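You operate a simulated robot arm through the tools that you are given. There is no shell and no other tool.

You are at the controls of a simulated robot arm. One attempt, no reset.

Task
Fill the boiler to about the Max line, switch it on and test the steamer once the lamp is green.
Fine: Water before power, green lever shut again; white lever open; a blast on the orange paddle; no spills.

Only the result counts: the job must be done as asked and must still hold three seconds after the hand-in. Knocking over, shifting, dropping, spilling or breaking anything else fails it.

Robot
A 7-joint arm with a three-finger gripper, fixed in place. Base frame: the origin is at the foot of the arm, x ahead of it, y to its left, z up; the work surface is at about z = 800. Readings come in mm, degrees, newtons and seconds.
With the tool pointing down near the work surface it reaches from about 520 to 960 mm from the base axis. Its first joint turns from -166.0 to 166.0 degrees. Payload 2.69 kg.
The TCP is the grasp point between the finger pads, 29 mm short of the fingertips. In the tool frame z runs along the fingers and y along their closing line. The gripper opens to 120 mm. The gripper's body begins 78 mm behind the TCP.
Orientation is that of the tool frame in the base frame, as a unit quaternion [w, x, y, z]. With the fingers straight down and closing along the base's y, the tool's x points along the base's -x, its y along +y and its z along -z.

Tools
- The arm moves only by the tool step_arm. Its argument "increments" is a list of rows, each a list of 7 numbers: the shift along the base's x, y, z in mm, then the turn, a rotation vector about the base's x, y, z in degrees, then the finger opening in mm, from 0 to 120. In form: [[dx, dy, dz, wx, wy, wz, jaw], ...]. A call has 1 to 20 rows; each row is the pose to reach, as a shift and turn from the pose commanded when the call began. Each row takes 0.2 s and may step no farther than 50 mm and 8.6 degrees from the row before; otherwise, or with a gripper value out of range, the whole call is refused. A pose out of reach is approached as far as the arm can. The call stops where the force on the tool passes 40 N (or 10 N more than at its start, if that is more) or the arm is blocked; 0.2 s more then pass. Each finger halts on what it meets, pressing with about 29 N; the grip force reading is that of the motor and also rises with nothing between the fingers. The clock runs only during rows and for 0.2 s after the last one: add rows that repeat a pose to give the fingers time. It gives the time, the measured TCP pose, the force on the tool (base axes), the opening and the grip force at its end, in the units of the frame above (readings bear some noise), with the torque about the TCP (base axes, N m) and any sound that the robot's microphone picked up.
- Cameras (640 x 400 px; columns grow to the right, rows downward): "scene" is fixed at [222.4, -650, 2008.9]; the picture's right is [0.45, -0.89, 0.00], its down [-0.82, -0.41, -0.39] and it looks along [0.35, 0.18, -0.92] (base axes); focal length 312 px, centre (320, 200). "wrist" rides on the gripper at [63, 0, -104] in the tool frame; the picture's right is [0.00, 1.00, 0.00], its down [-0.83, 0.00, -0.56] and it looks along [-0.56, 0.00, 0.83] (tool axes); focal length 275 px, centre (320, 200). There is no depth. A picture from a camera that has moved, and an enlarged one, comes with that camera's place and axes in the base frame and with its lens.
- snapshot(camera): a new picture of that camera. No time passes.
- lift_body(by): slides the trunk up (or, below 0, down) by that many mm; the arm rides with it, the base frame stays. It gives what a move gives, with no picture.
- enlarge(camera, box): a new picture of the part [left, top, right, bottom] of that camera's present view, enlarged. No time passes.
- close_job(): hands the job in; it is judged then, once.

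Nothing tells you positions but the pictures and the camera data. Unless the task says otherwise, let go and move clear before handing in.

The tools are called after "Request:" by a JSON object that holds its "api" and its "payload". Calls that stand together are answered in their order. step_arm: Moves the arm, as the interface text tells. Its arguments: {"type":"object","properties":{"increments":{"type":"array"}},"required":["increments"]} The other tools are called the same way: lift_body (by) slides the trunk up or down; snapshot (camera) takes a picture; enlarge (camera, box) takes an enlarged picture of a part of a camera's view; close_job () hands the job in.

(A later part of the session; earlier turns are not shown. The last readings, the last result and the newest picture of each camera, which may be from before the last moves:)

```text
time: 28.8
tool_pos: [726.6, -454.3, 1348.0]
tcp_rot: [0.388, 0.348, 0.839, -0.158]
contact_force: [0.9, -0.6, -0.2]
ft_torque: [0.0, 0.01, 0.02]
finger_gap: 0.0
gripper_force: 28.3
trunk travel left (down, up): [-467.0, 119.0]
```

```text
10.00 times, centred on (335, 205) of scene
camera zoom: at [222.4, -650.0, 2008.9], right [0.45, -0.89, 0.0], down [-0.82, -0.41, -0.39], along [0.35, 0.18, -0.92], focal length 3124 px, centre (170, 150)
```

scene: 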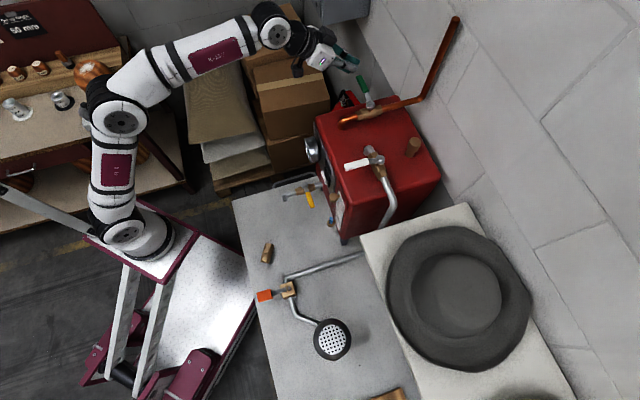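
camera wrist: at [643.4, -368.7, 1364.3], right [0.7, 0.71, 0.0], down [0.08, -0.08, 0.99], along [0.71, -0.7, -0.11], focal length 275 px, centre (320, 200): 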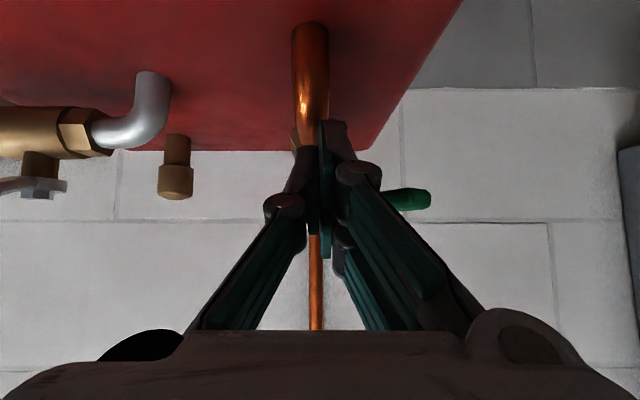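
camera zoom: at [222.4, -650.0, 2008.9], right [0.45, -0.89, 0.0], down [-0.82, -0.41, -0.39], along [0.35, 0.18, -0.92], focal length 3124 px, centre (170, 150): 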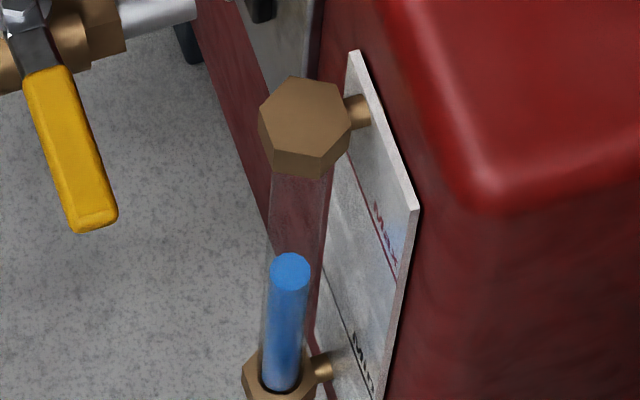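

The level is now about two thirds of the way up. I'll zoom in tighter on the Max line to fix exactly where the column should stop.

Request:
{"api": "enlarge", "payload": {"camera": "scene", "box": [326, 196, 348, 218]}}

Request:
{"api": "enlarge", "payload": {"camera": "scene", "box": [326, 204, 348, 226]}}

```text
16.00 times, centred on (337, 207) of scene
camera zoom: at [222.4, -650.0, 2008.9], right [0.45, -0.89, 0.0], down [-0.82, -0.41, -0.39], along [0.35, 0.18, -0.92], focal length 4998 px, centre (48, 88)
```

zoom: 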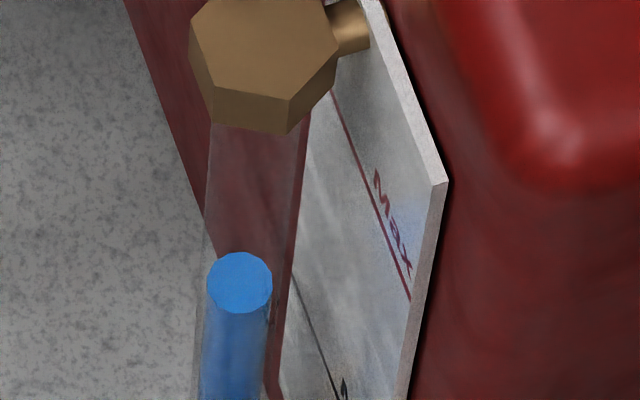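

```text
16.00 times, centred on (337, 215) of scene
camera zoom: at [222.4, -650.0, 2008.9], right [0.45, -0.89, 0.0], down [-0.82, -0.41, -0.39], along [0.35, 0.18, -0.92], focal length 4998 px, centre (48, -40)
```

zoom: 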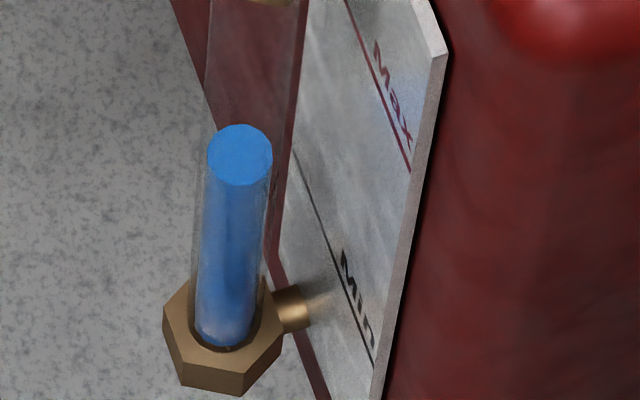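

From this zoom Max is at z≈1173 mm and the water is at about 1108 mm, rising 3.5 mm/s, so it should reach Max at t≈47 s. I'll hold for two more waits and check.

Request:
{"api": "step_arm", "payload": {"increments": [[0, 0, 0, 0, 0, 0, 0], [0, 0, 0, 0, 0, 0, 0], [0, 0, 0, 0, 0, 0, 0], [0, 0, 0, 0, 0, 0, 0], [0, 0, 0, 0, 0, 0, 0], [0, 0, 0, 0, 0, 0, 0], [0, 0, 0, 0, 0, 0, 0], [0, 0, 0, 0, 0, 0, 0], [0, 0, 0, 0, 0, 0, 0], [0, 0, 0, 0, 0, 0, 0], [0, 0, 0, 0, 0, 0, 0], [0, 0, 0, 0, 0, 0, 0], [0, 0, 0, 0, 0, 0, 0], [0, 0, 0, 0, 0, 0, 0], [0, 0, 0, 0, 0, 0, 0], [0, 0, 0, 0, 0, 0, 0], [0, 0, 0, 0, 0, 0, 0], [0, 0, 0, 0, 0, 0, 0], [0, 0, 0, 0, 0, 0, 0], [0, 0, 0, 0, 0, 0, 0]]}}

Request:
{"api": "step_arm", "payload": {"increments": [[0, 0, 0, 0, 0, 0, 0], [0, 0, 0, 0, 0, 0, 0], [0, 0, 0, 0, 0, 0, 0], [0, 0, 0, 0, 0, 0, 0], [0, 0, 0, 0, 0, 0, 0], [0, 0, 0, 0, 0, 0, 0], [0, 0, 0, 0, 0, 0, 0], [0, 0, 0, 0, 0, 0, 0], [0, 0, 0, 0, 0, 0, 0], [0, 0, 0, 0, 0, 0, 0], [0, 0, 0, 0, 0, 0, 0], [0, 0, 0, 0, 0, 0, 0], [0, 0, 0, 0, 0, 0, 0], [0, 0, 0, 0, 0, 0, 0], [0, 0, 0, 0, 0, 0, 0], [0, 0, 0, 0, 0, 0, 0], [0, 0, 0, 0, 0, 0, 0], [0, 0, 0, 0, 0, 0, 0], [0, 0, 0, 0, 0, 0, 0], [0, 0, 0, 0, 0, 0, 0]]}}

Request:
{"api": "enlarge", "payload": {"camera": "scene", "box": [326, 196, 348, 218]}}

Request:
{"api": "enlarge", "payload": {"camera": "scene", "box": [320, 45, 420, 125]}}

Request:
{"api": "snapshot", "payload": {"camera": "wrist"}}

```text
time: 33.0
tool_pos: [727.3, -453.4, 1348.8]
tcp_rot: [0.388, 0.348, 0.838, -0.159]
contact_force: [0.4, 0.7, -0.3]
ft_torque: [-0.02, 0.01, 0.04]
finger_gap: 0.0
gripper_force: 28.9
trunk travel left (down, up): [-467.0, 119.0]
```

```text
time: 37.2
tool_pos: [727.9, -454.4, 1349.1]
tcp_rot: [0.388, 0.347, 0.839, -0.157]
contact_force: [0.6, 0.9, 0.4]
ft_torque: [0.02, 0.02, 0.05]
finger_gap: 0.0
gripper_force: 28.7
trunk travel left (down, up): [-467.0, 119.0]
```

```text
16.00 times, centred on (337, 207) of scene
camera zoom: at [222.4, -650.0, 2008.9], right [0.45, -0.89, 0.0], down [-0.82, -0.41, -0.39], along [0.35, 0.18, -0.92], focal length 4998 px, centre (48, 88)
```

zoom: 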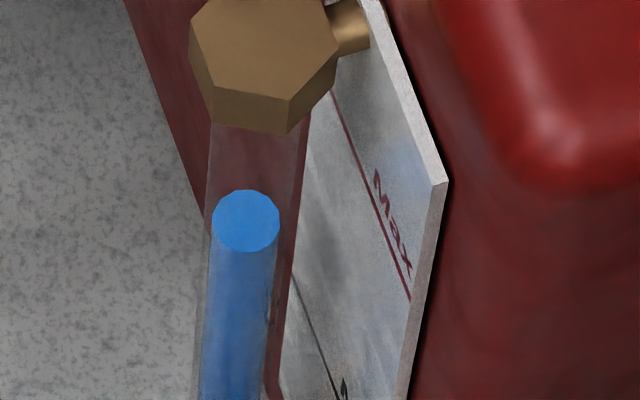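

```text
5.00 times, centred on (370, 85) of scene
camera zoom: at [222.4, -650.0, 2008.9], right [0.45, -0.89, 0.0], down [-0.82, -0.41, -0.39], along [0.35, 0.18, -0.92], focal length 1562 px, centre (70, 775)
```

zoom: 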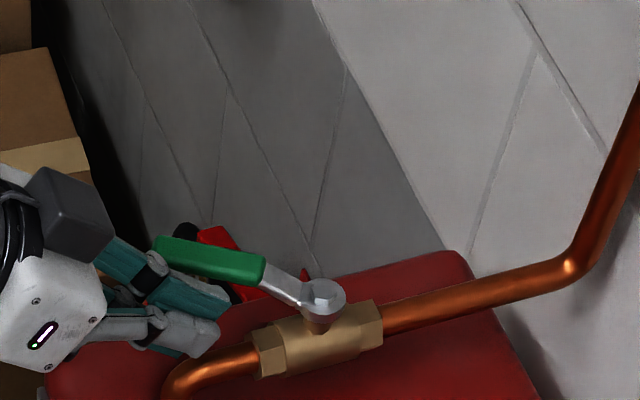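

```text
taken
camera wrist: at [642.9, -368.9, 1368.0], right [0.7, 0.71, 0.0], down [0.08, -0.08, 0.99], along [0.71, -0.7, -0.12], focal length 275 px, centre (320, 200)
```

wrist: 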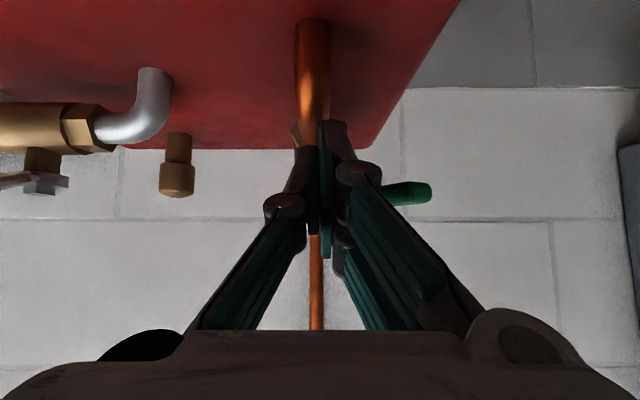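

The column centre is at y=221 and the target is about 155, so roughly 9 s remain. I'll hold 7.6 s more, check, and then close.

Request:
{"api": "step_arm", "payload": {"increments": [[0, 0, 0, 0, 0, 0, 0], [0, 0, 0, 0, 0, 0, 0], [0, 0, 0, 0, 0, 0, 0], [0, 0, 0, 0, 0, 0, 0], [0, 0, 0, 0, 0, 0, 0], [0, 0, 0, 0, 0, 0, 0], [0, 0, 0, 0, 0, 0, 0], [0, 0, 0, 0, 0, 0, 0], [0, 0, 0, 0, 0, 0, 0], [0, 0, 0, 0, 0, 0, 0], [0, 0, 0, 0, 0, 0, 0], [0, 0, 0, 0, 0, 0, 0], [0, 0, 0, 0, 0, 0, 0], [0, 0, 0, 0, 0, 0, 0], [0, 0, 0, 0, 0, 0, 0], [0, 0, 0, 0, 0, 0, 0], [0, 0, 0, 0, 0, 0, 0], [0, 0, 0, 0, 0, 0, 0], [0, 0, 0, 0, 0, 0, 0], [0, 0, 0, 0, 0, 0, 0]]}}

Request:
{"api": "step_arm", "payload": {"increments": [[0, 0, 0, 0, 0, 0, 0], [0, 0, 0, 0, 0, 0, 0], [0, 0, 0, 0, 0, 0, 0], [0, 0, 0, 0, 0, 0, 0], [0, 0, 0, 0, 0, 0, 0], [0, 0, 0, 0, 0, 0, 0], [0, 0, 0, 0, 0, 0, 0], [0, 0, 0, 0, 0, 0, 0], [0, 0, 0, 0, 0, 0, 0], [0, 0, 0, 0, 0, 0, 0], [0, 0, 0, 0, 0, 0, 0], [0, 0, 0, 0, 0, 0, 0], [0, 0, 0, 0, 0, 0, 0], [0, 0, 0, 0, 0, 0, 0], [0, 0, 0, 0, 0, 0, 0], [0, 0, 0, 0, 0, 0, 0]]}}

Request:
{"api": "enlarge", "payload": {"camera": "scene", "box": [326, 196, 348, 218]}}

```text
time: 41.4
tool_pos: [726.2, -453.2, 1348.5]
tcp_rot: [0.389, 0.347, 0.838, -0.159]
contact_force: [-0.3, 0.3, 0.5]
ft_torque: [0.01, 0.02, 0.03]
finger_gap: 0.2
gripper_force: 28.8
trunk travel left (down, up): [-467.0, 119.0]
```

```text
time: 44.8
tool_pos: [727.1, -453.5, 1348.9]
tcp_rot: [0.389, 0.348, 0.838, -0.158]
contact_force: [0.0, 0.0, -0.3]
ft_torque: [0.02, -0.04, 0.0]
finger_gap: 0.1
gripper_force: 28.6
trunk travel left (down, up): [-467.0, 119.0]
```

```text
16.00 times, centred on (337, 207) of scene
camera zoom: at [222.4, -650.0, 2008.9], right [0.45, -0.89, 0.0], down [-0.82, -0.41, -0.39], along [0.35, 0.18, -0.92], focal length 4998 px, centre (48, 88)
```

zoom: 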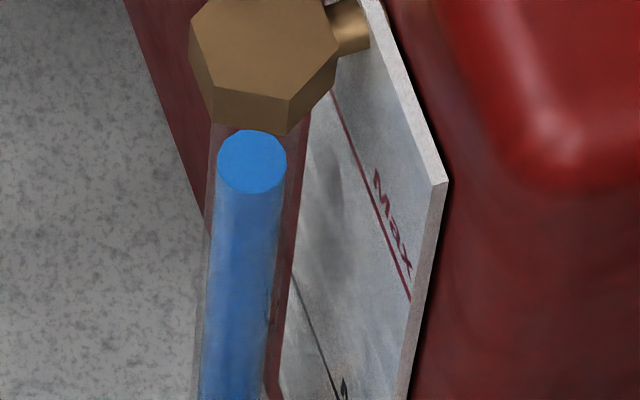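

The column is right at the target, so I'll push the lever shut now along the arc.

Request:
{"api": "step_arm", "payload": {"increments": [[10.7, 10.7, 0, 0, 0, 0, 0], [32.0, 16.1, -2, 0, 0, 0, 0], [52.4, 13.9, -4, 0, 0, 0, 0], [70.8, 8.3, -4, 0, 0, 0, 0], [87.1, -1.6, -4, 0, 0, 0, 0], [89.6, -4.0, -4, 0, 0, 0, 0]]}}

Request:
{"api": "enlarge", "payload": {"camera": "scene", "box": [326, 196, 348, 218]}}

Request:
{"api": "enlarge", "payload": {"camera": "scene", "box": [320, 45, 420, 125]}}

Request:
{"api": "snapshot", "payload": {"camera": "wrist"}}

```text
time: 45.9
tool_pos: [797.6, -444.1, 1346.8]
tcp_rot: [0.383, 0.35, 0.84, -0.156]
contact_force: [-25.3, 19.3, 5.7]
ft_torque: [-0.11, -0.16, -0.03]
finger_gap: 0.1
gripper_force: 28.8
trunk travel left (down, up): [-467.0, 119.0]
stopped in row 5: the force on the tool passed its limit at 57 N (the readings are from after the stop); the commanded pose is now the measured one
```

```text
16.00 times, centred on (337, 207) of scene
camera zoom: at [222.4, -650.0, 2008.9], right [0.45, -0.89, 0.0], down [-0.82, -0.41, -0.39], along [0.35, 0.18, -0.92], focal length 4998 px, centre (48, 88)
```

zoom: 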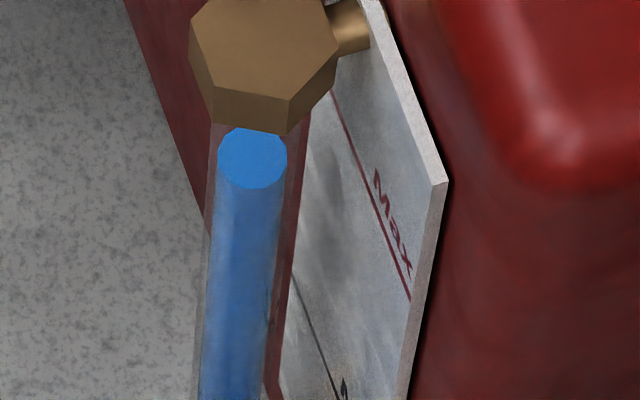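

```text
5.00 times, centred on (370, 85) of scene
camera zoom: at [222.4, -650.0, 2008.9], right [0.45, -0.89, 0.0], down [-0.82, -0.41, -0.39], along [0.35, 0.18, -0.92], focal length 1562 px, centre (70, 775)
```

zoom: 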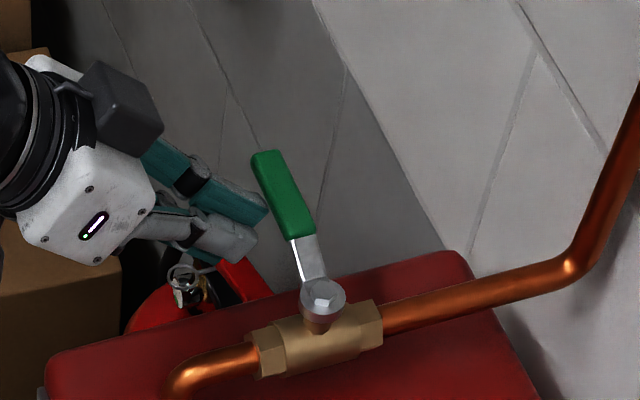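

```text
taken
camera wrist: at [713.4, -359.8, 1366.6], right [0.71, 0.71, 0.0], down [0.09, -0.09, 0.99], along [0.7, -0.7, -0.13], focal length 275 px, centre (320, 200)
```

wrist: 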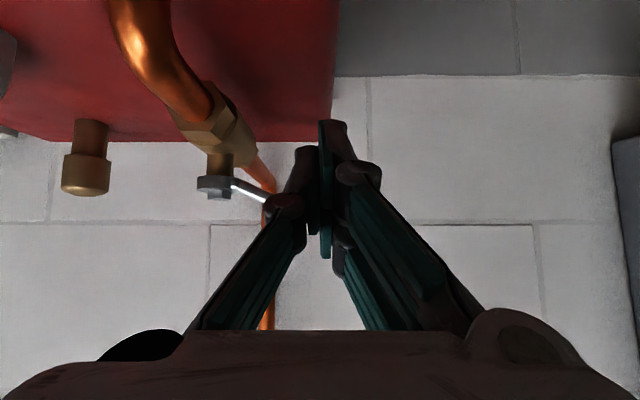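

The green lever is back at its original closed position against its stop, and the column sits at the Max line. I'll retreat and come down in front of the panel with the tool nearly horizontal, facing the rocker switch.

Request:
{"api": "step_arm", "payload": {"increments": [[-21.2, 21.2, 20, 0, 0, 0, 0], [-60.1, 46.0, 30, 0, 0, 0, 0], [-99.0, 70.7, 30, 0, 0, 0, 0], [-141.4, 91.9, 30, -3.54, -3.54, 0, 0], [-186.0, 103.9, 22, -7.07, -7.07, 0, 0], [-231.9, 111.7, 5, -10.6, -10.6, 0, 0], [-270.8, 108.2, -20, -14.1, -14.1, 0, 0], [-297.0, 99.0, -50, -17.7, -17.7, 0, 0], [-301.2, 94.8, -95, -21.2, -21.2, 0, 0], [-301.2, 94.8, -135, -21.2, -21.2, 0, 0], [-301.2, 94.8, -175, -21.2, -21.2, 0, 0], [-301.2, 94.8, -175, -21.2, -21.2, 0, 0]]}}

Request:
{"api": "snapshot", "payload": {"camera": "wrist"}}

Request:
{"api": "snapshot", "payload": {"camera": "scene"}}

Request:
{"api": "enlarge", "payload": {"camera": "scene", "box": [326, 196, 348, 218]}}

```text
time: 48.5
tool_pos: [527.7, -407.9, 1186.1]
tcp_rot: [0.588, 0.296, 0.713, -0.241]
contact_force: [-0.9, 1.1, 0.6]
ft_torque: [0.03, 0.01, -0.01]
finger_gap: 0.4
gripper_force: 28.6
out of reach, approached as far as the arm can: row 9, 10, 11, 12
trunk travel left (down, up): [-467.0, 119.0]
```

```text
taken
camera wrist: at [447.2, -328.8, 1143.3], right [0.71, 0.71, 0.0], down [-0.27, 0.27, 0.92], along [0.65, -0.65, 0.39], focal length 275 px, centre (320, 200)
```

wrist: 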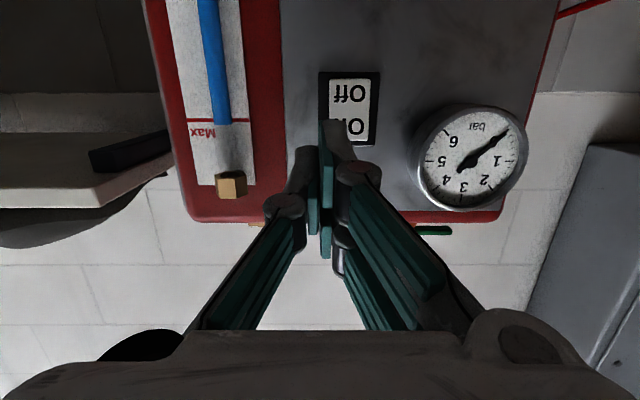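

```text
taken
```

scene: 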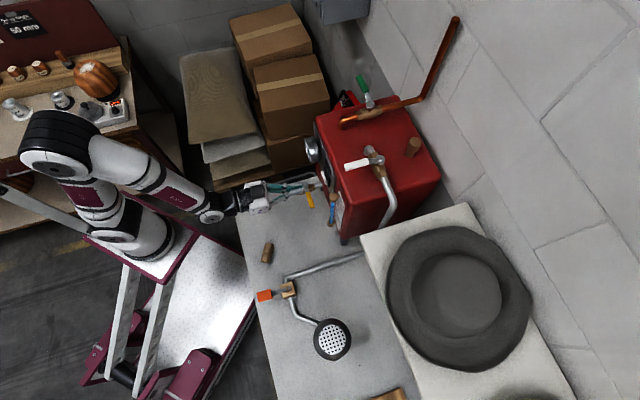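

```text
16.00 times, centred on (337, 207) of scene
camera zoom: at [222.4, -650.0, 2008.9], right [0.45, -0.89, 0.0], down [-0.82, -0.41, -0.39], along [0.35, 0.18, -0.92], focal length 4998 px, centre (48, 88)
```

zoom: 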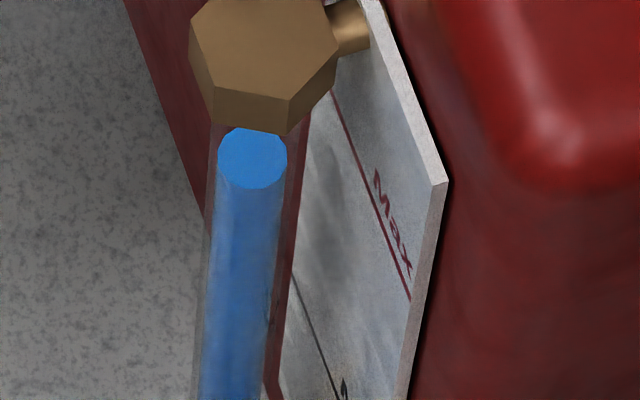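

The switch is right ahead and the water reads level with Max here too. I'll line the closed fingertips up with the On half (W≈105, z≈1170), stopping about 18 mm short.

Request:
{"api": "step_arm", "payload": {"increments": [[26, -11.5, -5.5, 0, 0, 0, 0], [52.5, -23.1, -11, 0, 0, 0, 0], [52.5, -23.1, -11, 0, 0, 0, 0]]}}

Request:
{"api": "snapshot", "payload": {"camera": "wrist"}}

Request:
{"api": "enlarge", "payload": {"camera": "scene", "box": [290, 140, 350, 200]}}

```text
time: 49.3
tool_pos: [580.2, -433.6, 1175.7]
tcp_rot: [0.588, 0.297, 0.712, -0.242]
contact_force: [-0.8, -0.5, -0.8]
ft_torque: [0.02, 0.01, -0.03]
finger_gap: 0.1
gripper_force: 28.5
trunk travel left (down, up): [-467.0, 119.0]
```

```text
taken
camera wrist: at [501.0, -351.5, 1132.2], right [0.71, 0.71, 0.0], down [-0.27, 0.27, 0.92], along [0.65, -0.65, 0.39], focal length 275 px, centre (320, 200)
```

wrist: 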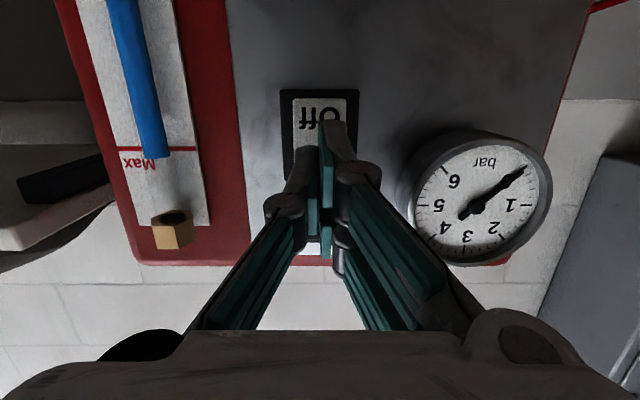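

```text
6.67 times, centred on (320, 170) of scene
camera zoom: at [222.4, -650.0, 2008.9], right [0.45, -0.89, 0.0], down [-0.82, -0.41, -0.39], along [0.35, 0.18, -0.92], focal length 2082 px, centre (320, 400)
```

zoom: 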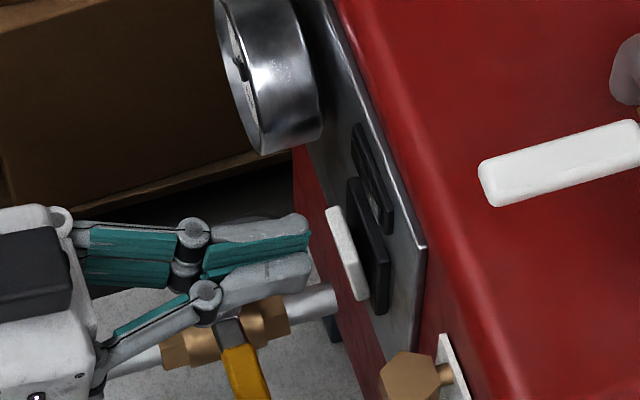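

The fingertips are in line with the upper (On) half of the rocker. I'll press forward in small steps.

Request:
{"api": "step_arm", "payload": {"increments": [[7.1, -7.1, 0, 0, 0, 0, 0], [11.3, -11.3, 0, 0, 0, 0, 0], [14.1, -14.1, 0, 0, 0, 0, 0], [17, -17, 0, 0, 0, 0, 0]]}}

Request:
{"api": "snapshot", "payload": {"camera": "wrist"}}

Request:
{"api": "enlarge", "payload": {"camera": "scene", "box": [290, 140, 350, 200]}}

```text
time: 50.2
tool_pos: [593.4, -444.7, 1173.4]
tcp_rot: [0.588, 0.296, 0.714, -0.241]
contact_force: [-20.6, 23.5, 10.5]
ft_torque: [-0.48, -0.48, 0.19]
finger_gap: 5.9
gripper_force: 28.9
trunk travel left (down, up): [-467.0, 119.0]
stopped in row 4: the force on the tool passed its limit at 48 N (the readings are from after the stop); the commanded pose is now the measured one
```

```text
taken
camera wrist: at [514.0, -363.4, 1132.1], right [0.71, 0.71, 0.0], down [-0.27, 0.27, 0.92], along [0.65, -0.65, 0.38], focal length 275 px, centre (320, 200)
```

wrist: 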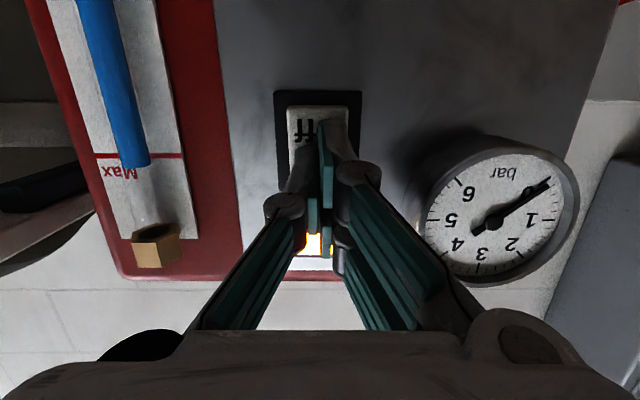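

```text
6.67 times, centred on (320, 170) of scene
camera zoom: at [222.4, -650.0, 2008.9], right [0.45, -0.89, 0.0], down [-0.82, -0.41, -0.39], along [0.35, 0.18, -0.92], focal length 2082 px, centre (320, 400)
```

zoom: 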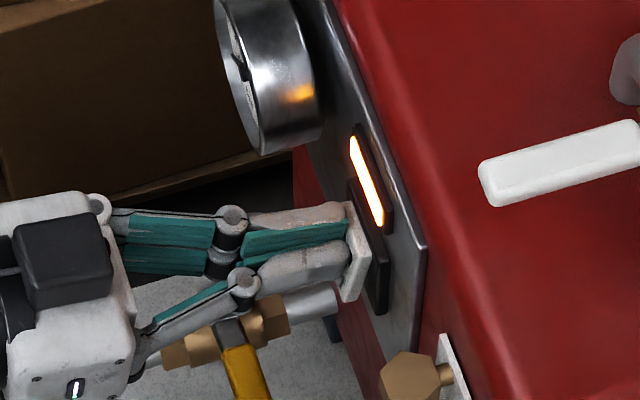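

The lamp lit amber as the rocker went in, so the boiler is heating. I'll back off and check that the switch stays on.

Request:
{"api": "step_arm", "payload": {"increments": [[-21, 21, 3, 0, 0, 0, 0], [-42, 42, 8, 0, 0, 0, 0], [-50, 46, 15, 0, 0, 0, 0], [-50, 46, 15, 0, 0, 0, 0]]}}

Request:
{"api": "snapshot", "payload": {"camera": "wrist"}}

Request:
{"api": "enlarge", "payload": {"camera": "scene", "box": [290, 140, 350, 200]}}

Request:
{"api": "enlarge", "payload": {"camera": "scene", "box": [326, 196, 348, 218]}}

```text
time: 51.2
tool_pos: [546.0, -399.7, 1188.3]
tcp_rot: [0.586, 0.297, 0.715, -0.24]
contact_force: [1.0, -0.2, 0.0]
ft_torque: [0.0, -0.01, 0.0]
finger_gap: 0.3
gripper_force: 28.6
trunk travel left (down, up): [-467.0, 119.0]
```

```text
taken
camera wrist: at [465.8, -319.8, 1146.0], right [0.71, 0.71, 0.0], down [-0.27, 0.27, 0.92], along [0.66, -0.65, 0.38], focal length 275 px, centre (320, 200)
```

wrist: 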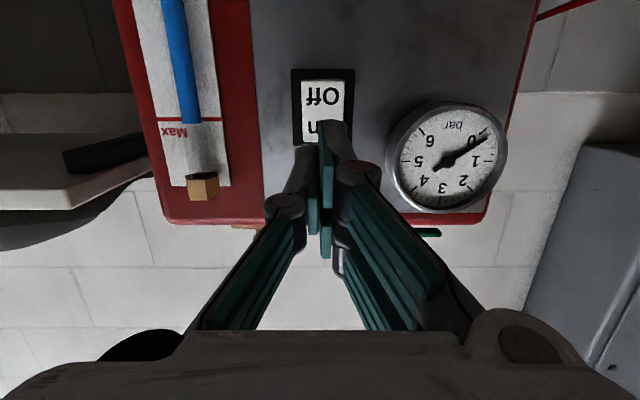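

```text
6.67 times, centred on (320, 170) of scene
camera zoom: at [222.4, -650.0, 2008.9], right [0.45, -0.89, 0.0], down [-0.82, -0.41, -0.39], along [0.35, 0.18, -0.92], focal length 2082 px, centre (320, 400)
```

zoom: 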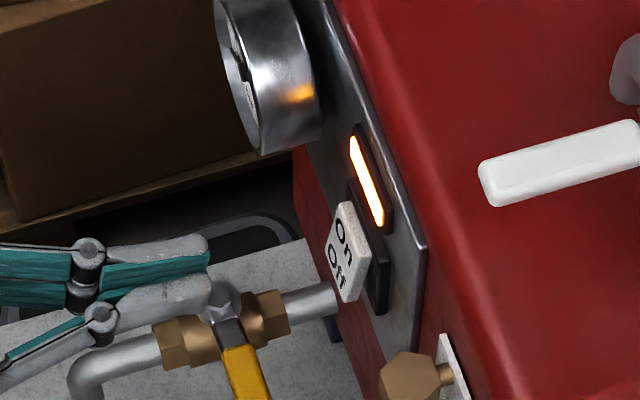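

```text
16.00 times, centred on (337, 207) of scene
camera zoom: at [222.4, -650.0, 2008.9], right [0.45, -0.89, 0.0], down [-0.82, -0.41, -0.39], along [0.35, 0.18, -0.92], focal length 4998 px, centre (48, 88)
```

zoom: 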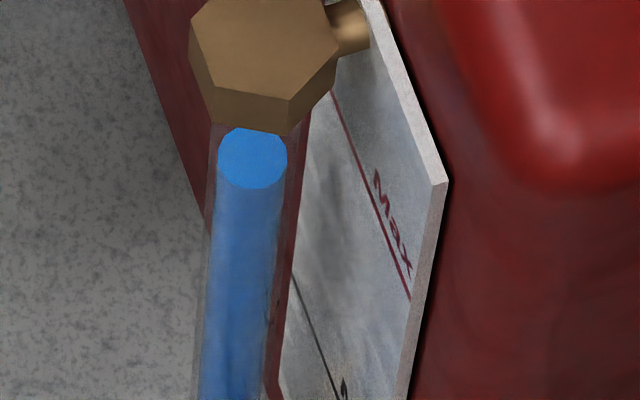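

The switch has latched at On, the lamp is amber and the water holds at Max. While it heats I'll move up to hover beside the white lever, on its right-hand side.

Request:
{"api": "step_arm", "payload": {"increments": [[-7.1, 7.1, 45, 3.54, 3.54, 0, 0], [-10.6, 10.6, 92, 7.07, 7.07, 0, 0], [-14.1, 7.1, 139, 10.6, 10.6, 0, 0], [-14.1, -7.1, 180, 14.1, 14.1, 0, 0], [-3.5, -31.8, 212, 17.7, 17.7, 0, 0], [17.7, -67.2, 214, 20.5, 20.5, 0, 0], [41, -100.4, 205, 20.5, 20.5, 0, 0], [41, -100.4, 205, 20.5, 20.5, 0, 0]]}}

Request:
{"api": "snapshot", "payload": {"camera": "wrist"}}

Request:
{"api": "snapshot", "payload": {"camera": "scene"}}

Request:
{"api": "enlarge", "payload": {"camera": "scene", "box": [300, 120, 400, 200]}}

```text
time: 53.0
tool_pos: [583.6, -505.1, 1393.3]
tcp_rot: [0.388, 0.351, 0.837, -0.158]
contact_force: [-1.9, -2.1, 0.6]
ft_torque: [0.08, -0.1, 0.15]
finger_gap: 0.2
gripper_force: 28.4
trunk travel left (down, up): [-467.0, 119.0]
```

```text
taken
camera wrist: at [499.1, -419.0, 1411.9], right [0.71, 0.7, 0.0], down [0.08, -0.08, 0.99], along [0.7, -0.7, -0.12], focal length 275 px, centre (320, 200)
```

wrist: 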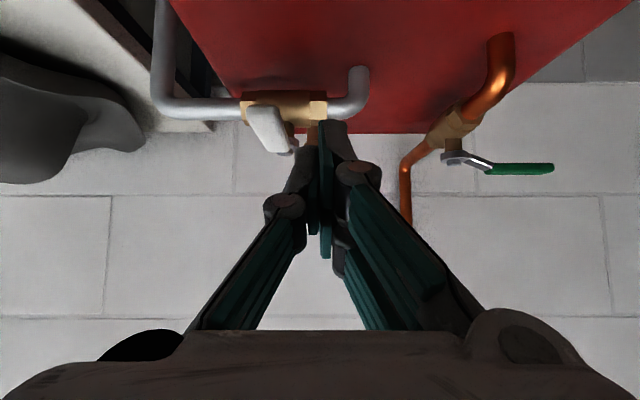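

```text
taken
```

scene: 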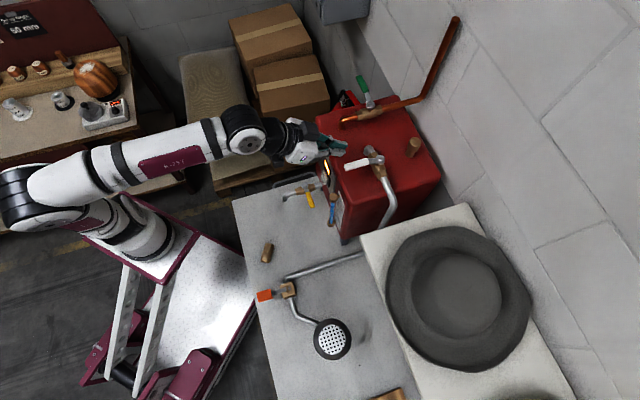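

```text
5.00 times, centred on (350, 160) of scene
camera zoom: at [222.4, -650.0, 2008.9], right [0.45, -0.89, 0.0], down [-0.82, -0.41, -0.39], along [0.35, 0.18, -0.92], focal length 1562 px, centre (170, 400)
```

zoom: 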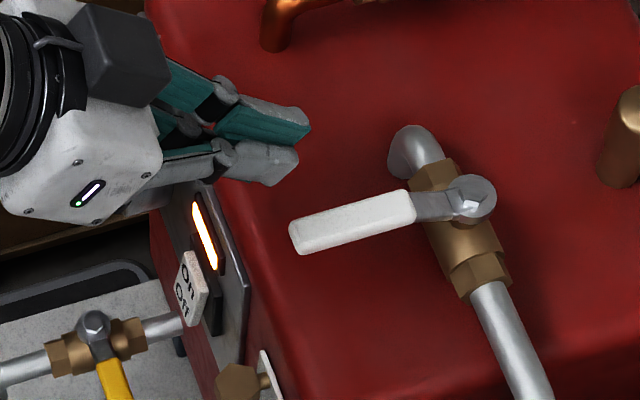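

I'm hovering clear of the white lever and the amber lamp is visible in the scene camera. I'll lower beside the lever and wait for the lamp to change.

Request:
{"api": "step_arm", "payload": {"increments": [[7.6, -5.8, -22, 0, 0, 0, 0], [15.2, -11.7, -44, 0, 0, 0, 0], [15.2, -11.7, -44, 0, 0, 0, 0], [15.2, -11.7, -44, 0, 0, 0, 0], [15.2, -11.7, -44, 0, 0, 0, 0], [15.2, -11.7, -44, 0, 0, 0, 0], [15.2, -11.7, -44, 0, 0, 0, 0], [15.2, -11.7, -44, 0, 0, 0, 0], [15.2, -11.7, -44, 0, 0, 0, 0], [15.2, -11.7, -44, 0, 0, 0, 0], [15.2, -11.7, -44, 0, 0, 0, 0], [15.2, -11.7, -44, 0, 0, 0, 0], [15.2, -11.7, -44, 0, 0, 0, 0], [15.2, -11.7, -44, 0, 0, 0, 0], [15.2, -11.7, -44, 0, 0, 0, 0], [15.2, -11.7, -44, 0, 0, 0, 0], [15.2, -11.7, -44, 0, 0, 0, 0], [15.2, -11.7, -44, 0, 0, 0, 0], [15.2, -11.7, -44, 0, 0, 0, 0], [15.2, -11.7, -44, 0, 0, 0, 0]]}}

Request:
{"api": "snapshot", "payload": {"camera": "wrist"}}

Request:
{"api": "enlarge", "payload": {"camera": "scene", "box": [300, 120, 400, 200]}}

```text
time: 57.2
tool_pos: [602.5, -513.6, 1348.2]
tcp_rot: [0.389, 0.349, 0.838, -0.16]
contact_force: [-0.1, -0.5, -0.4]
ft_torque: [-0.01, 0.0, -0.03]
finger_gap: 0.0
gripper_force: 28.9
trunk travel left (down, up): [-467.0, 119.0]
```

```text
taken
camera wrist: at [517.6, -428.7, 1367.7], right [0.71, 0.71, 0.0], down [0.08, -0.08, 0.99], along [0.7, -0.7, -0.11], focal length 275 px, centre (320, 200)
```

wrist: 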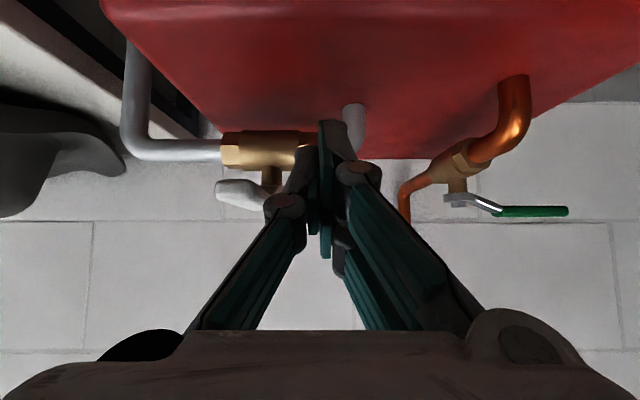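

```text
5.00 times, centred on (350, 160) of scene
camera zoom: at [222.4, -650.0, 2008.9], right [0.45, -0.89, 0.0], down [-0.82, -0.41, -0.39], along [0.35, 0.18, -0.92], focal length 1562 px, centre (170, 400)
```

zoom: 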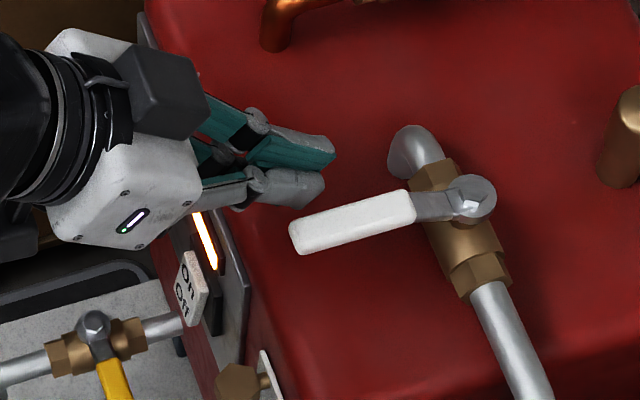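

The lamp is still amber and the fingers are beside the white lever without touching it. I'll wait in place and keep checking the lamp.

Request:
{"api": "step_arm", "payload": {"increments": [[0, 0, 0, 0, 0, 0, 0], [0, 0, 0, 0, 0, 0, 0], [0, 0, 0, 0, 0, 0, 0], [0, 0, 0, 0, 0, 0, 0], [0, 0, 0, 0, 0, 0, 0], [0, 0, 0, 0, 0, 0, 0], [0, 0, 0, 0, 0, 0, 0], [0, 0, 0, 0, 0, 0, 0], [0, 0, 0, 0, 0, 0, 0], [0, 0, 0, 0, 0, 0, 0], [0, 0, 0, 0, 0, 0, 0], [0, 0, 0, 0, 0, 0, 0], [0, 0, 0, 0, 0, 0, 0], [0, 0, 0, 0, 0, 0, 0], [0, 0, 0, 0, 0, 0, 0], [0, 0, 0, 0, 0, 0, 0], [0, 0, 0, 0, 0, 0, 0], [0, 0, 0, 0, 0, 0, 0], [0, 0, 0, 0, 0, 0, 0], [0, 0, 0, 0, 0, 0, 0]]}}

Request:
{"api": "step_arm", "payload": {"increments": [[0, 0, 0, 0, 0, 0, 0], [0, 0, 0, 0, 0, 0, 0], [0, 0, 0, 0, 0, 0, 0], [0, 0, 0, 0, 0, 0, 0], [0, 0, 0, 0, 0, 0, 0], [0, 0, 0, 0, 0, 0, 0], [0, 0, 0, 0, 0, 0, 0], [0, 0, 0, 0, 0, 0, 0], [0, 0, 0, 0, 0, 0, 0], [0, 0, 0, 0, 0, 0, 0], [0, 0, 0, 0, 0, 0, 0], [0, 0, 0, 0, 0, 0, 0], [0, 0, 0, 0, 0, 0, 0], [0, 0, 0, 0, 0, 0, 0], [0, 0, 0, 0, 0, 0, 0], [0, 0, 0, 0, 0, 0, 0], [0, 0, 0, 0, 0, 0, 0], [0, 0, 0, 0, 0, 0, 0], [0, 0, 0, 0, 0, 0, 0], [0, 0, 0, 0, 0, 0, 0]]}}

Request:
{"api": "enlarge", "payload": {"camera": "scene", "box": [300, 120, 400, 200]}}

```text
time: 61.4
tool_pos: [601.9, -514.6, 1348.5]
tcp_rot: [0.389, 0.348, 0.838, -0.159]
contact_force: [-0.3, -0.3, -0.2]
ft_torque: [0.0, 0.0, 0.01]
finger_gap: 0.0
gripper_force: 28.6
trunk travel left (down, up): [-467.0, 119.0]
```

```text
time: 65.6
tool_pos: [602.1, -513.1, 1348.4]
tcp_rot: [0.389, 0.349, 0.837, -0.161]
contact_force: [0.0, 0.3, -0.2]
ft_torque: [0.01, -0.02, -0.04]
finger_gap: 0.0
gripper_force: 28.4
trunk travel left (down, up): [-467.0, 119.0]
```

```text
5.00 times, centred on (350, 160) of scene
camera zoom: at [222.4, -650.0, 2008.9], right [0.45, -0.89, 0.0], down [-0.82, -0.41, -0.39], along [0.35, 0.18, -0.92], focal length 1562 px, centre (170, 400)
```

zoom: 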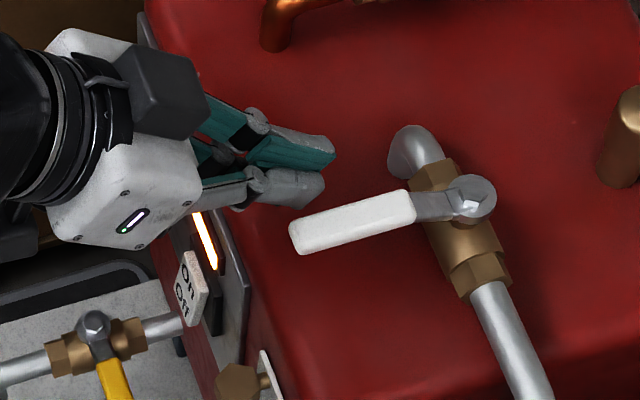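

Still amber after 15 s of heating. I'll wait about 17 s more.

Request:
{"api": "step_arm", "payload": {"increments": [[0, 0, 0, 0, 0, 0, 0], [0, 0, 0, 0, 0, 0, 0], [0, 0, 0, 0, 0, 0, 0], [0, 0, 0, 0, 0, 0, 0], [0, 0, 0, 0, 0, 0, 0], [0, 0, 0, 0, 0, 0, 0], [0, 0, 0, 0, 0, 0, 0], [0, 0, 0, 0, 0, 0, 0], [0, 0, 0, 0, 0, 0, 0], [0, 0, 0, 0, 0, 0, 0], [0, 0, 0, 0, 0, 0, 0], [0, 0, 0, 0, 0, 0, 0], [0, 0, 0, 0, 0, 0, 0], [0, 0, 0, 0, 0, 0, 0], [0, 0, 0, 0, 0, 0, 0], [0, 0, 0, 0, 0, 0, 0], [0, 0, 0, 0, 0, 0, 0], [0, 0, 0, 0, 0, 0, 0], [0, 0, 0, 0, 0, 0, 0], [0, 0, 0, 0, 0, 0, 0]]}}

Request:
{"api": "step_arm", "payload": {"increments": [[0, 0, 0, 0, 0, 0, 0], [0, 0, 0, 0, 0, 0, 0], [0, 0, 0, 0, 0, 0, 0], [0, 0, 0, 0, 0, 0, 0], [0, 0, 0, 0, 0, 0, 0], [0, 0, 0, 0, 0, 0, 0], [0, 0, 0, 0, 0, 0, 0], [0, 0, 0, 0, 0, 0, 0], [0, 0, 0, 0, 0, 0, 0], [0, 0, 0, 0, 0, 0, 0], [0, 0, 0, 0, 0, 0, 0], [0, 0, 0, 0, 0, 0, 0], [0, 0, 0, 0, 0, 0, 0], [0, 0, 0, 0, 0, 0, 0], [0, 0, 0, 0, 0, 0, 0], [0, 0, 0, 0, 0, 0, 0], [0, 0, 0, 0, 0, 0, 0], [0, 0, 0, 0, 0, 0, 0], [0, 0, 0, 0, 0, 0, 0], [0, 0, 0, 0, 0, 0, 0]]}}

Request:
{"api": "step_arm", "payload": {"increments": [[0, 0, 0, 0, 0, 0, 0], [0, 0, 0, 0, 0, 0, 0], [0, 0, 0, 0, 0, 0, 0], [0, 0, 0, 0, 0, 0, 0], [0, 0, 0, 0, 0, 0, 0], [0, 0, 0, 0, 0, 0, 0], [0, 0, 0, 0, 0, 0, 0], [0, 0, 0, 0, 0, 0, 0], [0, 0, 0, 0, 0, 0, 0], [0, 0, 0, 0, 0, 0, 0], [0, 0, 0, 0, 0, 0, 0], [0, 0, 0, 0, 0, 0, 0], [0, 0, 0, 0, 0, 0, 0], [0, 0, 0, 0, 0, 0, 0], [0, 0, 0, 0, 0, 0, 0], [0, 0, 0, 0, 0, 0, 0], [0, 0, 0, 0, 0, 0, 0], [0, 0, 0, 0, 0, 0, 0], [0, 0, 0, 0, 0, 0, 0], [0, 0, 0, 0, 0, 0, 0]]}}

Request:
{"api": "step_arm", "payload": {"increments": [[0, 0, 0, 0, 0, 0, 0], [0, 0, 0, 0, 0, 0, 0], [0, 0, 0, 0, 0, 0, 0], [0, 0, 0, 0, 0, 0, 0], [0, 0, 0, 0, 0, 0, 0], [0, 0, 0, 0, 0, 0, 0], [0, 0, 0, 0, 0, 0, 0], [0, 0, 0, 0, 0, 0, 0], [0, 0, 0, 0, 0, 0, 0], [0, 0, 0, 0, 0, 0, 0], [0, 0, 0, 0, 0, 0, 0], [0, 0, 0, 0, 0, 0, 0], [0, 0, 0, 0, 0, 0, 0], [0, 0, 0, 0, 0, 0, 0], [0, 0, 0, 0, 0, 0, 0], [0, 0, 0, 0, 0, 0, 0], [0, 0, 0, 0, 0, 0, 0], [0, 0, 0, 0, 0, 0, 0], [0, 0, 0, 0, 0, 0, 0], [0, 0, 0, 0, 0, 0, 0]]}}

Request:
{"api": "enlarge", "payload": {"camera": "scene", "box": [300, 120, 400, 200]}}

Request:
{"api": "enlarge", "payload": {"camera": "scene", "box": [326, 196, 348, 218]}}

```text
time: 69.8
tool_pos: [602.1, -514.5, 1349.1]
tcp_rot: [0.388, 0.348, 0.838, -0.159]
contact_force: [0.0, -0.5, 1.1]
ft_torque: [-0.02, -0.01, 0.01]
finger_gap: 0.2
gripper_force: 28.9
trunk travel left (down, up): [-467.0, 119.0]
```

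```text
time: 74.0
tool_pos: [601.8, -513.4, 1347.4]
tcp_rot: [0.389, 0.349, 0.838, -0.16]
contact_force: [-0.6, -0.3, 0.4]
ft_torque: [0.01, 0.01, 0.01]
finger_gap: 0.0
gripper_force: 28.1
trunk travel left (down, up): [-467.0, 119.0]
```

```text
time: 78.2
tool_pos: [601.2, -513.4, 1348.0]
tcp_rot: [0.388, 0.348, 0.838, -0.16]
contact_force: [0.8, 0.0, -0.1]
ft_torque: [0.02, 0.0, 0.05]
finger_gap: 0.0
gripper_force: 28.2
trunk travel left (down, up): [-467.0, 119.0]
```

```text
time: 82.4
tool_pos: [602.3, -513.4, 1349.0]
tcp_rot: [0.389, 0.349, 0.838, -0.16]
contact_force: [-0.2, -0.5, -0.4]
ft_torque: [0.03, 0.02, -0.02]
finger_gap: 0.0
gripper_force: 28.7
trunk travel left (down, up): [-467.0, 119.0]
```

```text
5.00 times, centred on (350, 160) of scene
camera zoom: at [222.4, -650.0, 2008.9], right [0.45, -0.89, 0.0], down [-0.82, -0.41, -0.39], along [0.35, 0.18, -0.92], focal length 1562 px, centre (170, 400)
```

zoom: 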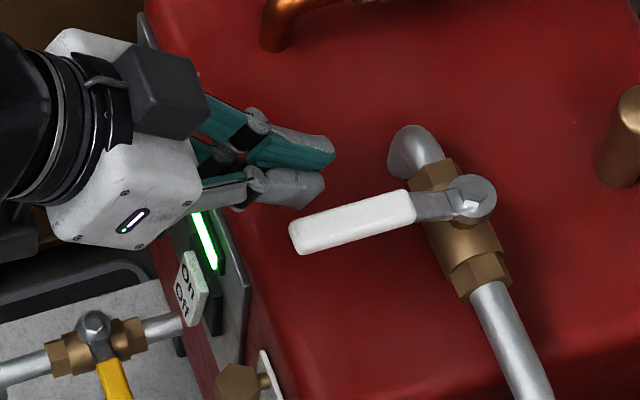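

```text
16.00 times, centred on (337, 207) of scene
camera zoom: at [222.4, -650.0, 2008.9], right [0.45, -0.89, 0.0], down [-0.82, -0.41, -0.39], along [0.35, 0.18, -0.92], focal length 4998 px, centre (48, 88)
```

zoom: 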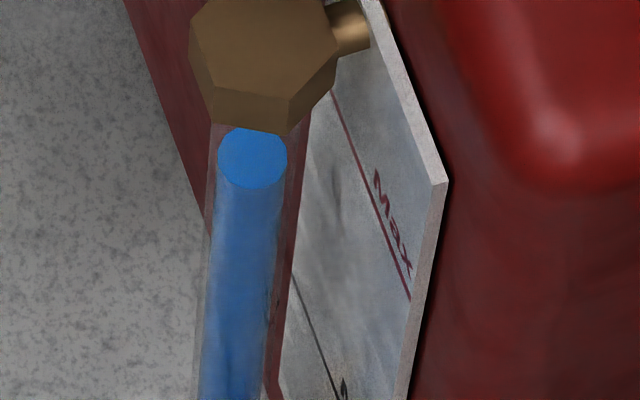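

The lamp is green and the water is still at Max. I'll push the white lever counter-clockwise now, starting with a gentle first third.

Request:
{"api": "step_arm", "payload": {"increments": [[-12, -12, 0, 0, 0, 0, 0], [-26.6, -26.9, 0, 0, 0, 0, 0], [-36, -43.3, 0, 0, 0, 0, 0]]}}

Request:
{"api": "snapshot", "payload": {"camera": "wrist"}}

Request:
{"api": "enlarge", "payload": {"camera": "scene", "box": [300, 120, 400, 200]}}

```text
time: 83.2
tool_pos: [567.4, -557.0, 1348.5]
tcp_rot: [0.389, 0.348, 0.838, -0.159]
contact_force: [-0.2, 0.9, -0.6]
ft_torque: [0.0, -0.01, 0.04]
finger_gap: 0.0
gripper_force: 28.5
trunk travel left (down, up): [-467.0, 119.0]
```

```text
taken
camera wrist: at [482.1, -471.1, 1367.2], right [0.71, 0.71, 0.0], down [0.08, -0.08, 0.99], along [0.7, -0.7, -0.11], focal length 275 px, centre (320, 200)
```

wrist: 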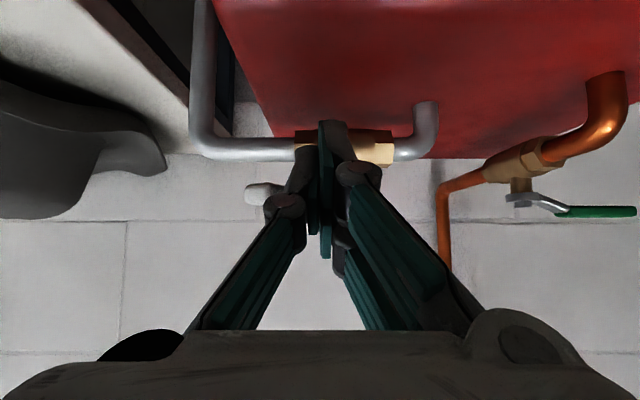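

```text
5.00 times, centred on (350, 160) of scene
camera zoom: at [222.4, -650.0, 2008.9], right [0.45, -0.89, 0.0], down [-0.82, -0.41, -0.39], along [0.35, 0.18, -0.92], focal length 1562 px, centre (170, 400)
```

zoom: 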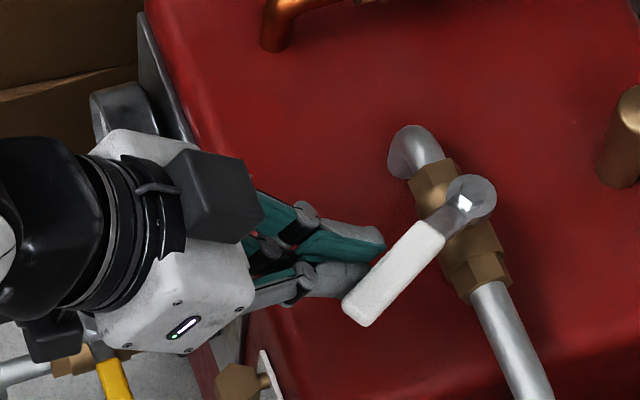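

The white lever is turning counter-clockwise freely. I'll continue along the arc until it meets its stop.

Request:
{"api": "step_arm", "payload": {"increments": [[-5.9, -18, 0, 0, 0, 0, 0], [-5.8, -37.1, 0, 0, 0, 0, 0], [-0.8, -55.4, 0, 0, 0, 0, 0], [8.8, -71.6, 0, 0, 0, 0, 0], [12.4, -75.2, 0, 0, 0, 0, 0], [15.9, -78.7, 0, 0, 0, 0, 0]]}}

Request:
{"api": "snapshot", "payload": {"camera": "wrist"}}

Request:
{"api": "enlarge", "payload": {"camera": "scene", "box": [300, 120, 400, 200]}}

```text
time: 84.2
tool_pos: [568.8, -616.8, 1348.3]
tcp_rot: [0.383, 0.349, 0.84, -0.158]
contact_force: [-24.1, 28.4, 10.8]
ft_torque: [-0.2, -0.26, 0.27]
finger_gap: 0.0
gripper_force: 28.8
trunk travel left (down, up): [-467.0, 119.0]
stopped in row 4: the force on the tool passed its limit at 62 N (the readings are from after the stop); the commanded pose is now the measured one
```

```text
taken
camera wrist: at [484.4, -532.2, 1369.2], right [0.71, 0.71, 0.0], down [0.09, -0.09, 0.99], along [0.7, -0.7, -0.13], focal length 275 px, centre (320, 200)
```

wrist: 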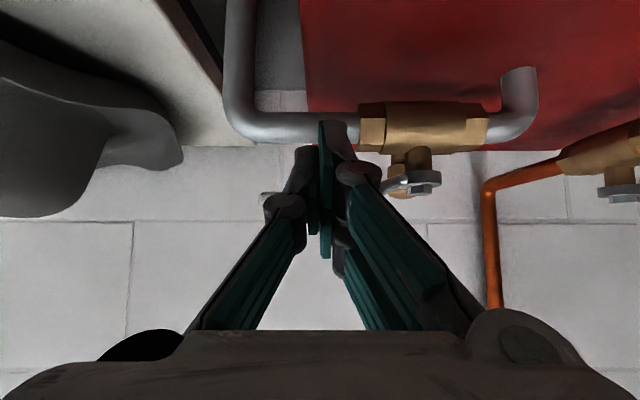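

```text
5.00 times, centred on (350, 160) of scene
camera zoom: at [222.4, -650.0, 2008.9], right [0.45, -0.89, 0.0], down [-0.82, -0.41, -0.39], along [0.35, 0.18, -0.92], focal length 1562 px, centre (170, 400)
```

zoom: 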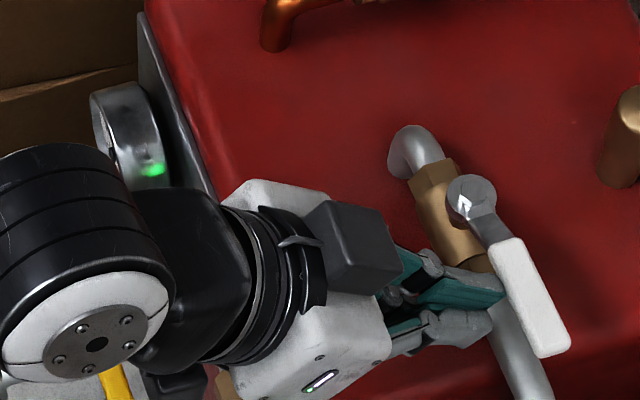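

The white lever now points straight along its pipe against its stop, so it's fully open. I'll retreat, swing back to tool-down, and go look at the orange paddle from above.

Request:
{"api": "step_arm", "payload": {"increments": [[-27.1, 27.1, 27, 0, 0, 0, 0], [-61.8, 57.4, 40, 0, 0, 0, 0], [-97.9, 87.8, 41, 5.66, 5.66, 0, 0], [-136, 114.7, 37, 11.3, 11.3, 0, 0], [-174.9, 139.4, 28, 17, 17, 0, 0], [-215.2, 159.9, 14, 22.6, 22.6, 0, 0], [-255.5, 176.2, -6, 28.3, 28.3, 0, 0], [-290.2, 188.2, -36, 33.9, 33.9, 0, 0], [-312.8, 193.9, -76, 34.65, 34.65, 0, 0], [-324.1, 196.7, -120, 34.65, 34.65, 0, 0], [-324.1, 196.7, -120, 34.65, 34.65, 0, 0]]}}

Request:
{"api": "snapshot", "payload": {"camera": "wrist"}}

Request:
{"api": "snapshot", "payload": {"camera": "scene"}}

Request:
{"api": "enlarge", "payload": {"camera": "scene", "box": [300, 70, 420, 220]}}

```text
time: 86.6
tool_pos: [248.5, -424.0, 1225.4]
tcp_rot: [0.0, 0.383, 0.924, 0.0]
contact_force: [-0.3, 0.2, 0.4]
ft_torque: [0.03, -0.01, 0.0]
finger_gap: 0.0
gripper_force: 28.0
trunk travel left (down, up): [-467.0, 119.0]
```

```text
taken
camera wrist: at [203.7, -379.8, 1329.8], right [0.71, 0.71, 0.0], down [0.59, -0.59, 0.56], along [0.39, -0.39, -0.83], focal length 275 px, centre (320, 200)
```

wrist: 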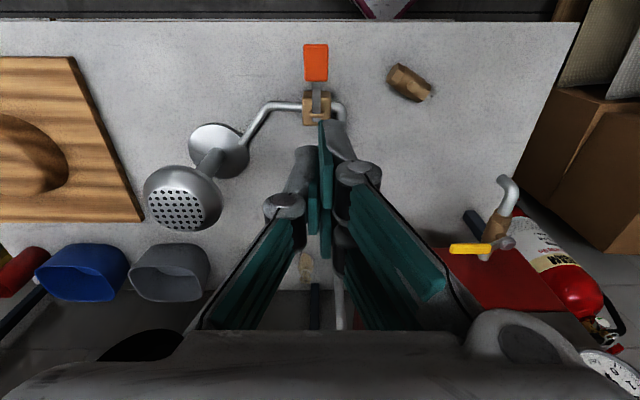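

```text
taken
```

scene: 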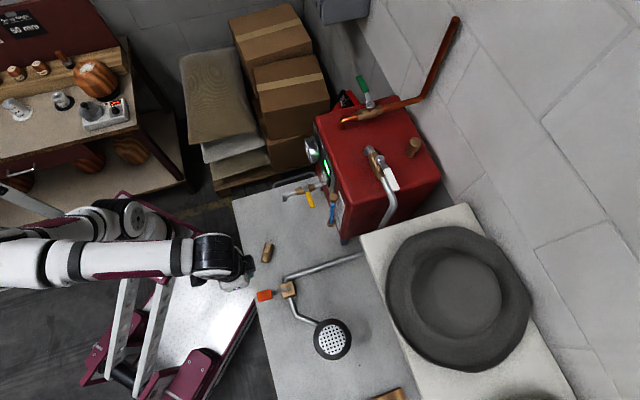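

```text
2.67 times, centred on (360, 145) of scene
camera zoom: at [222.4, -650.0, 2008.9], right [0.45, -0.89, 0.0], down [-0.82, -0.41, -0.39], along [0.35, 0.18, -0.92], focal length 833 px, centre (213, 347)
```

zoom: 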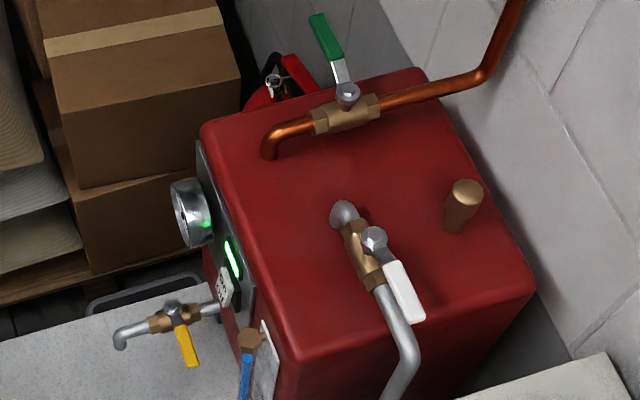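

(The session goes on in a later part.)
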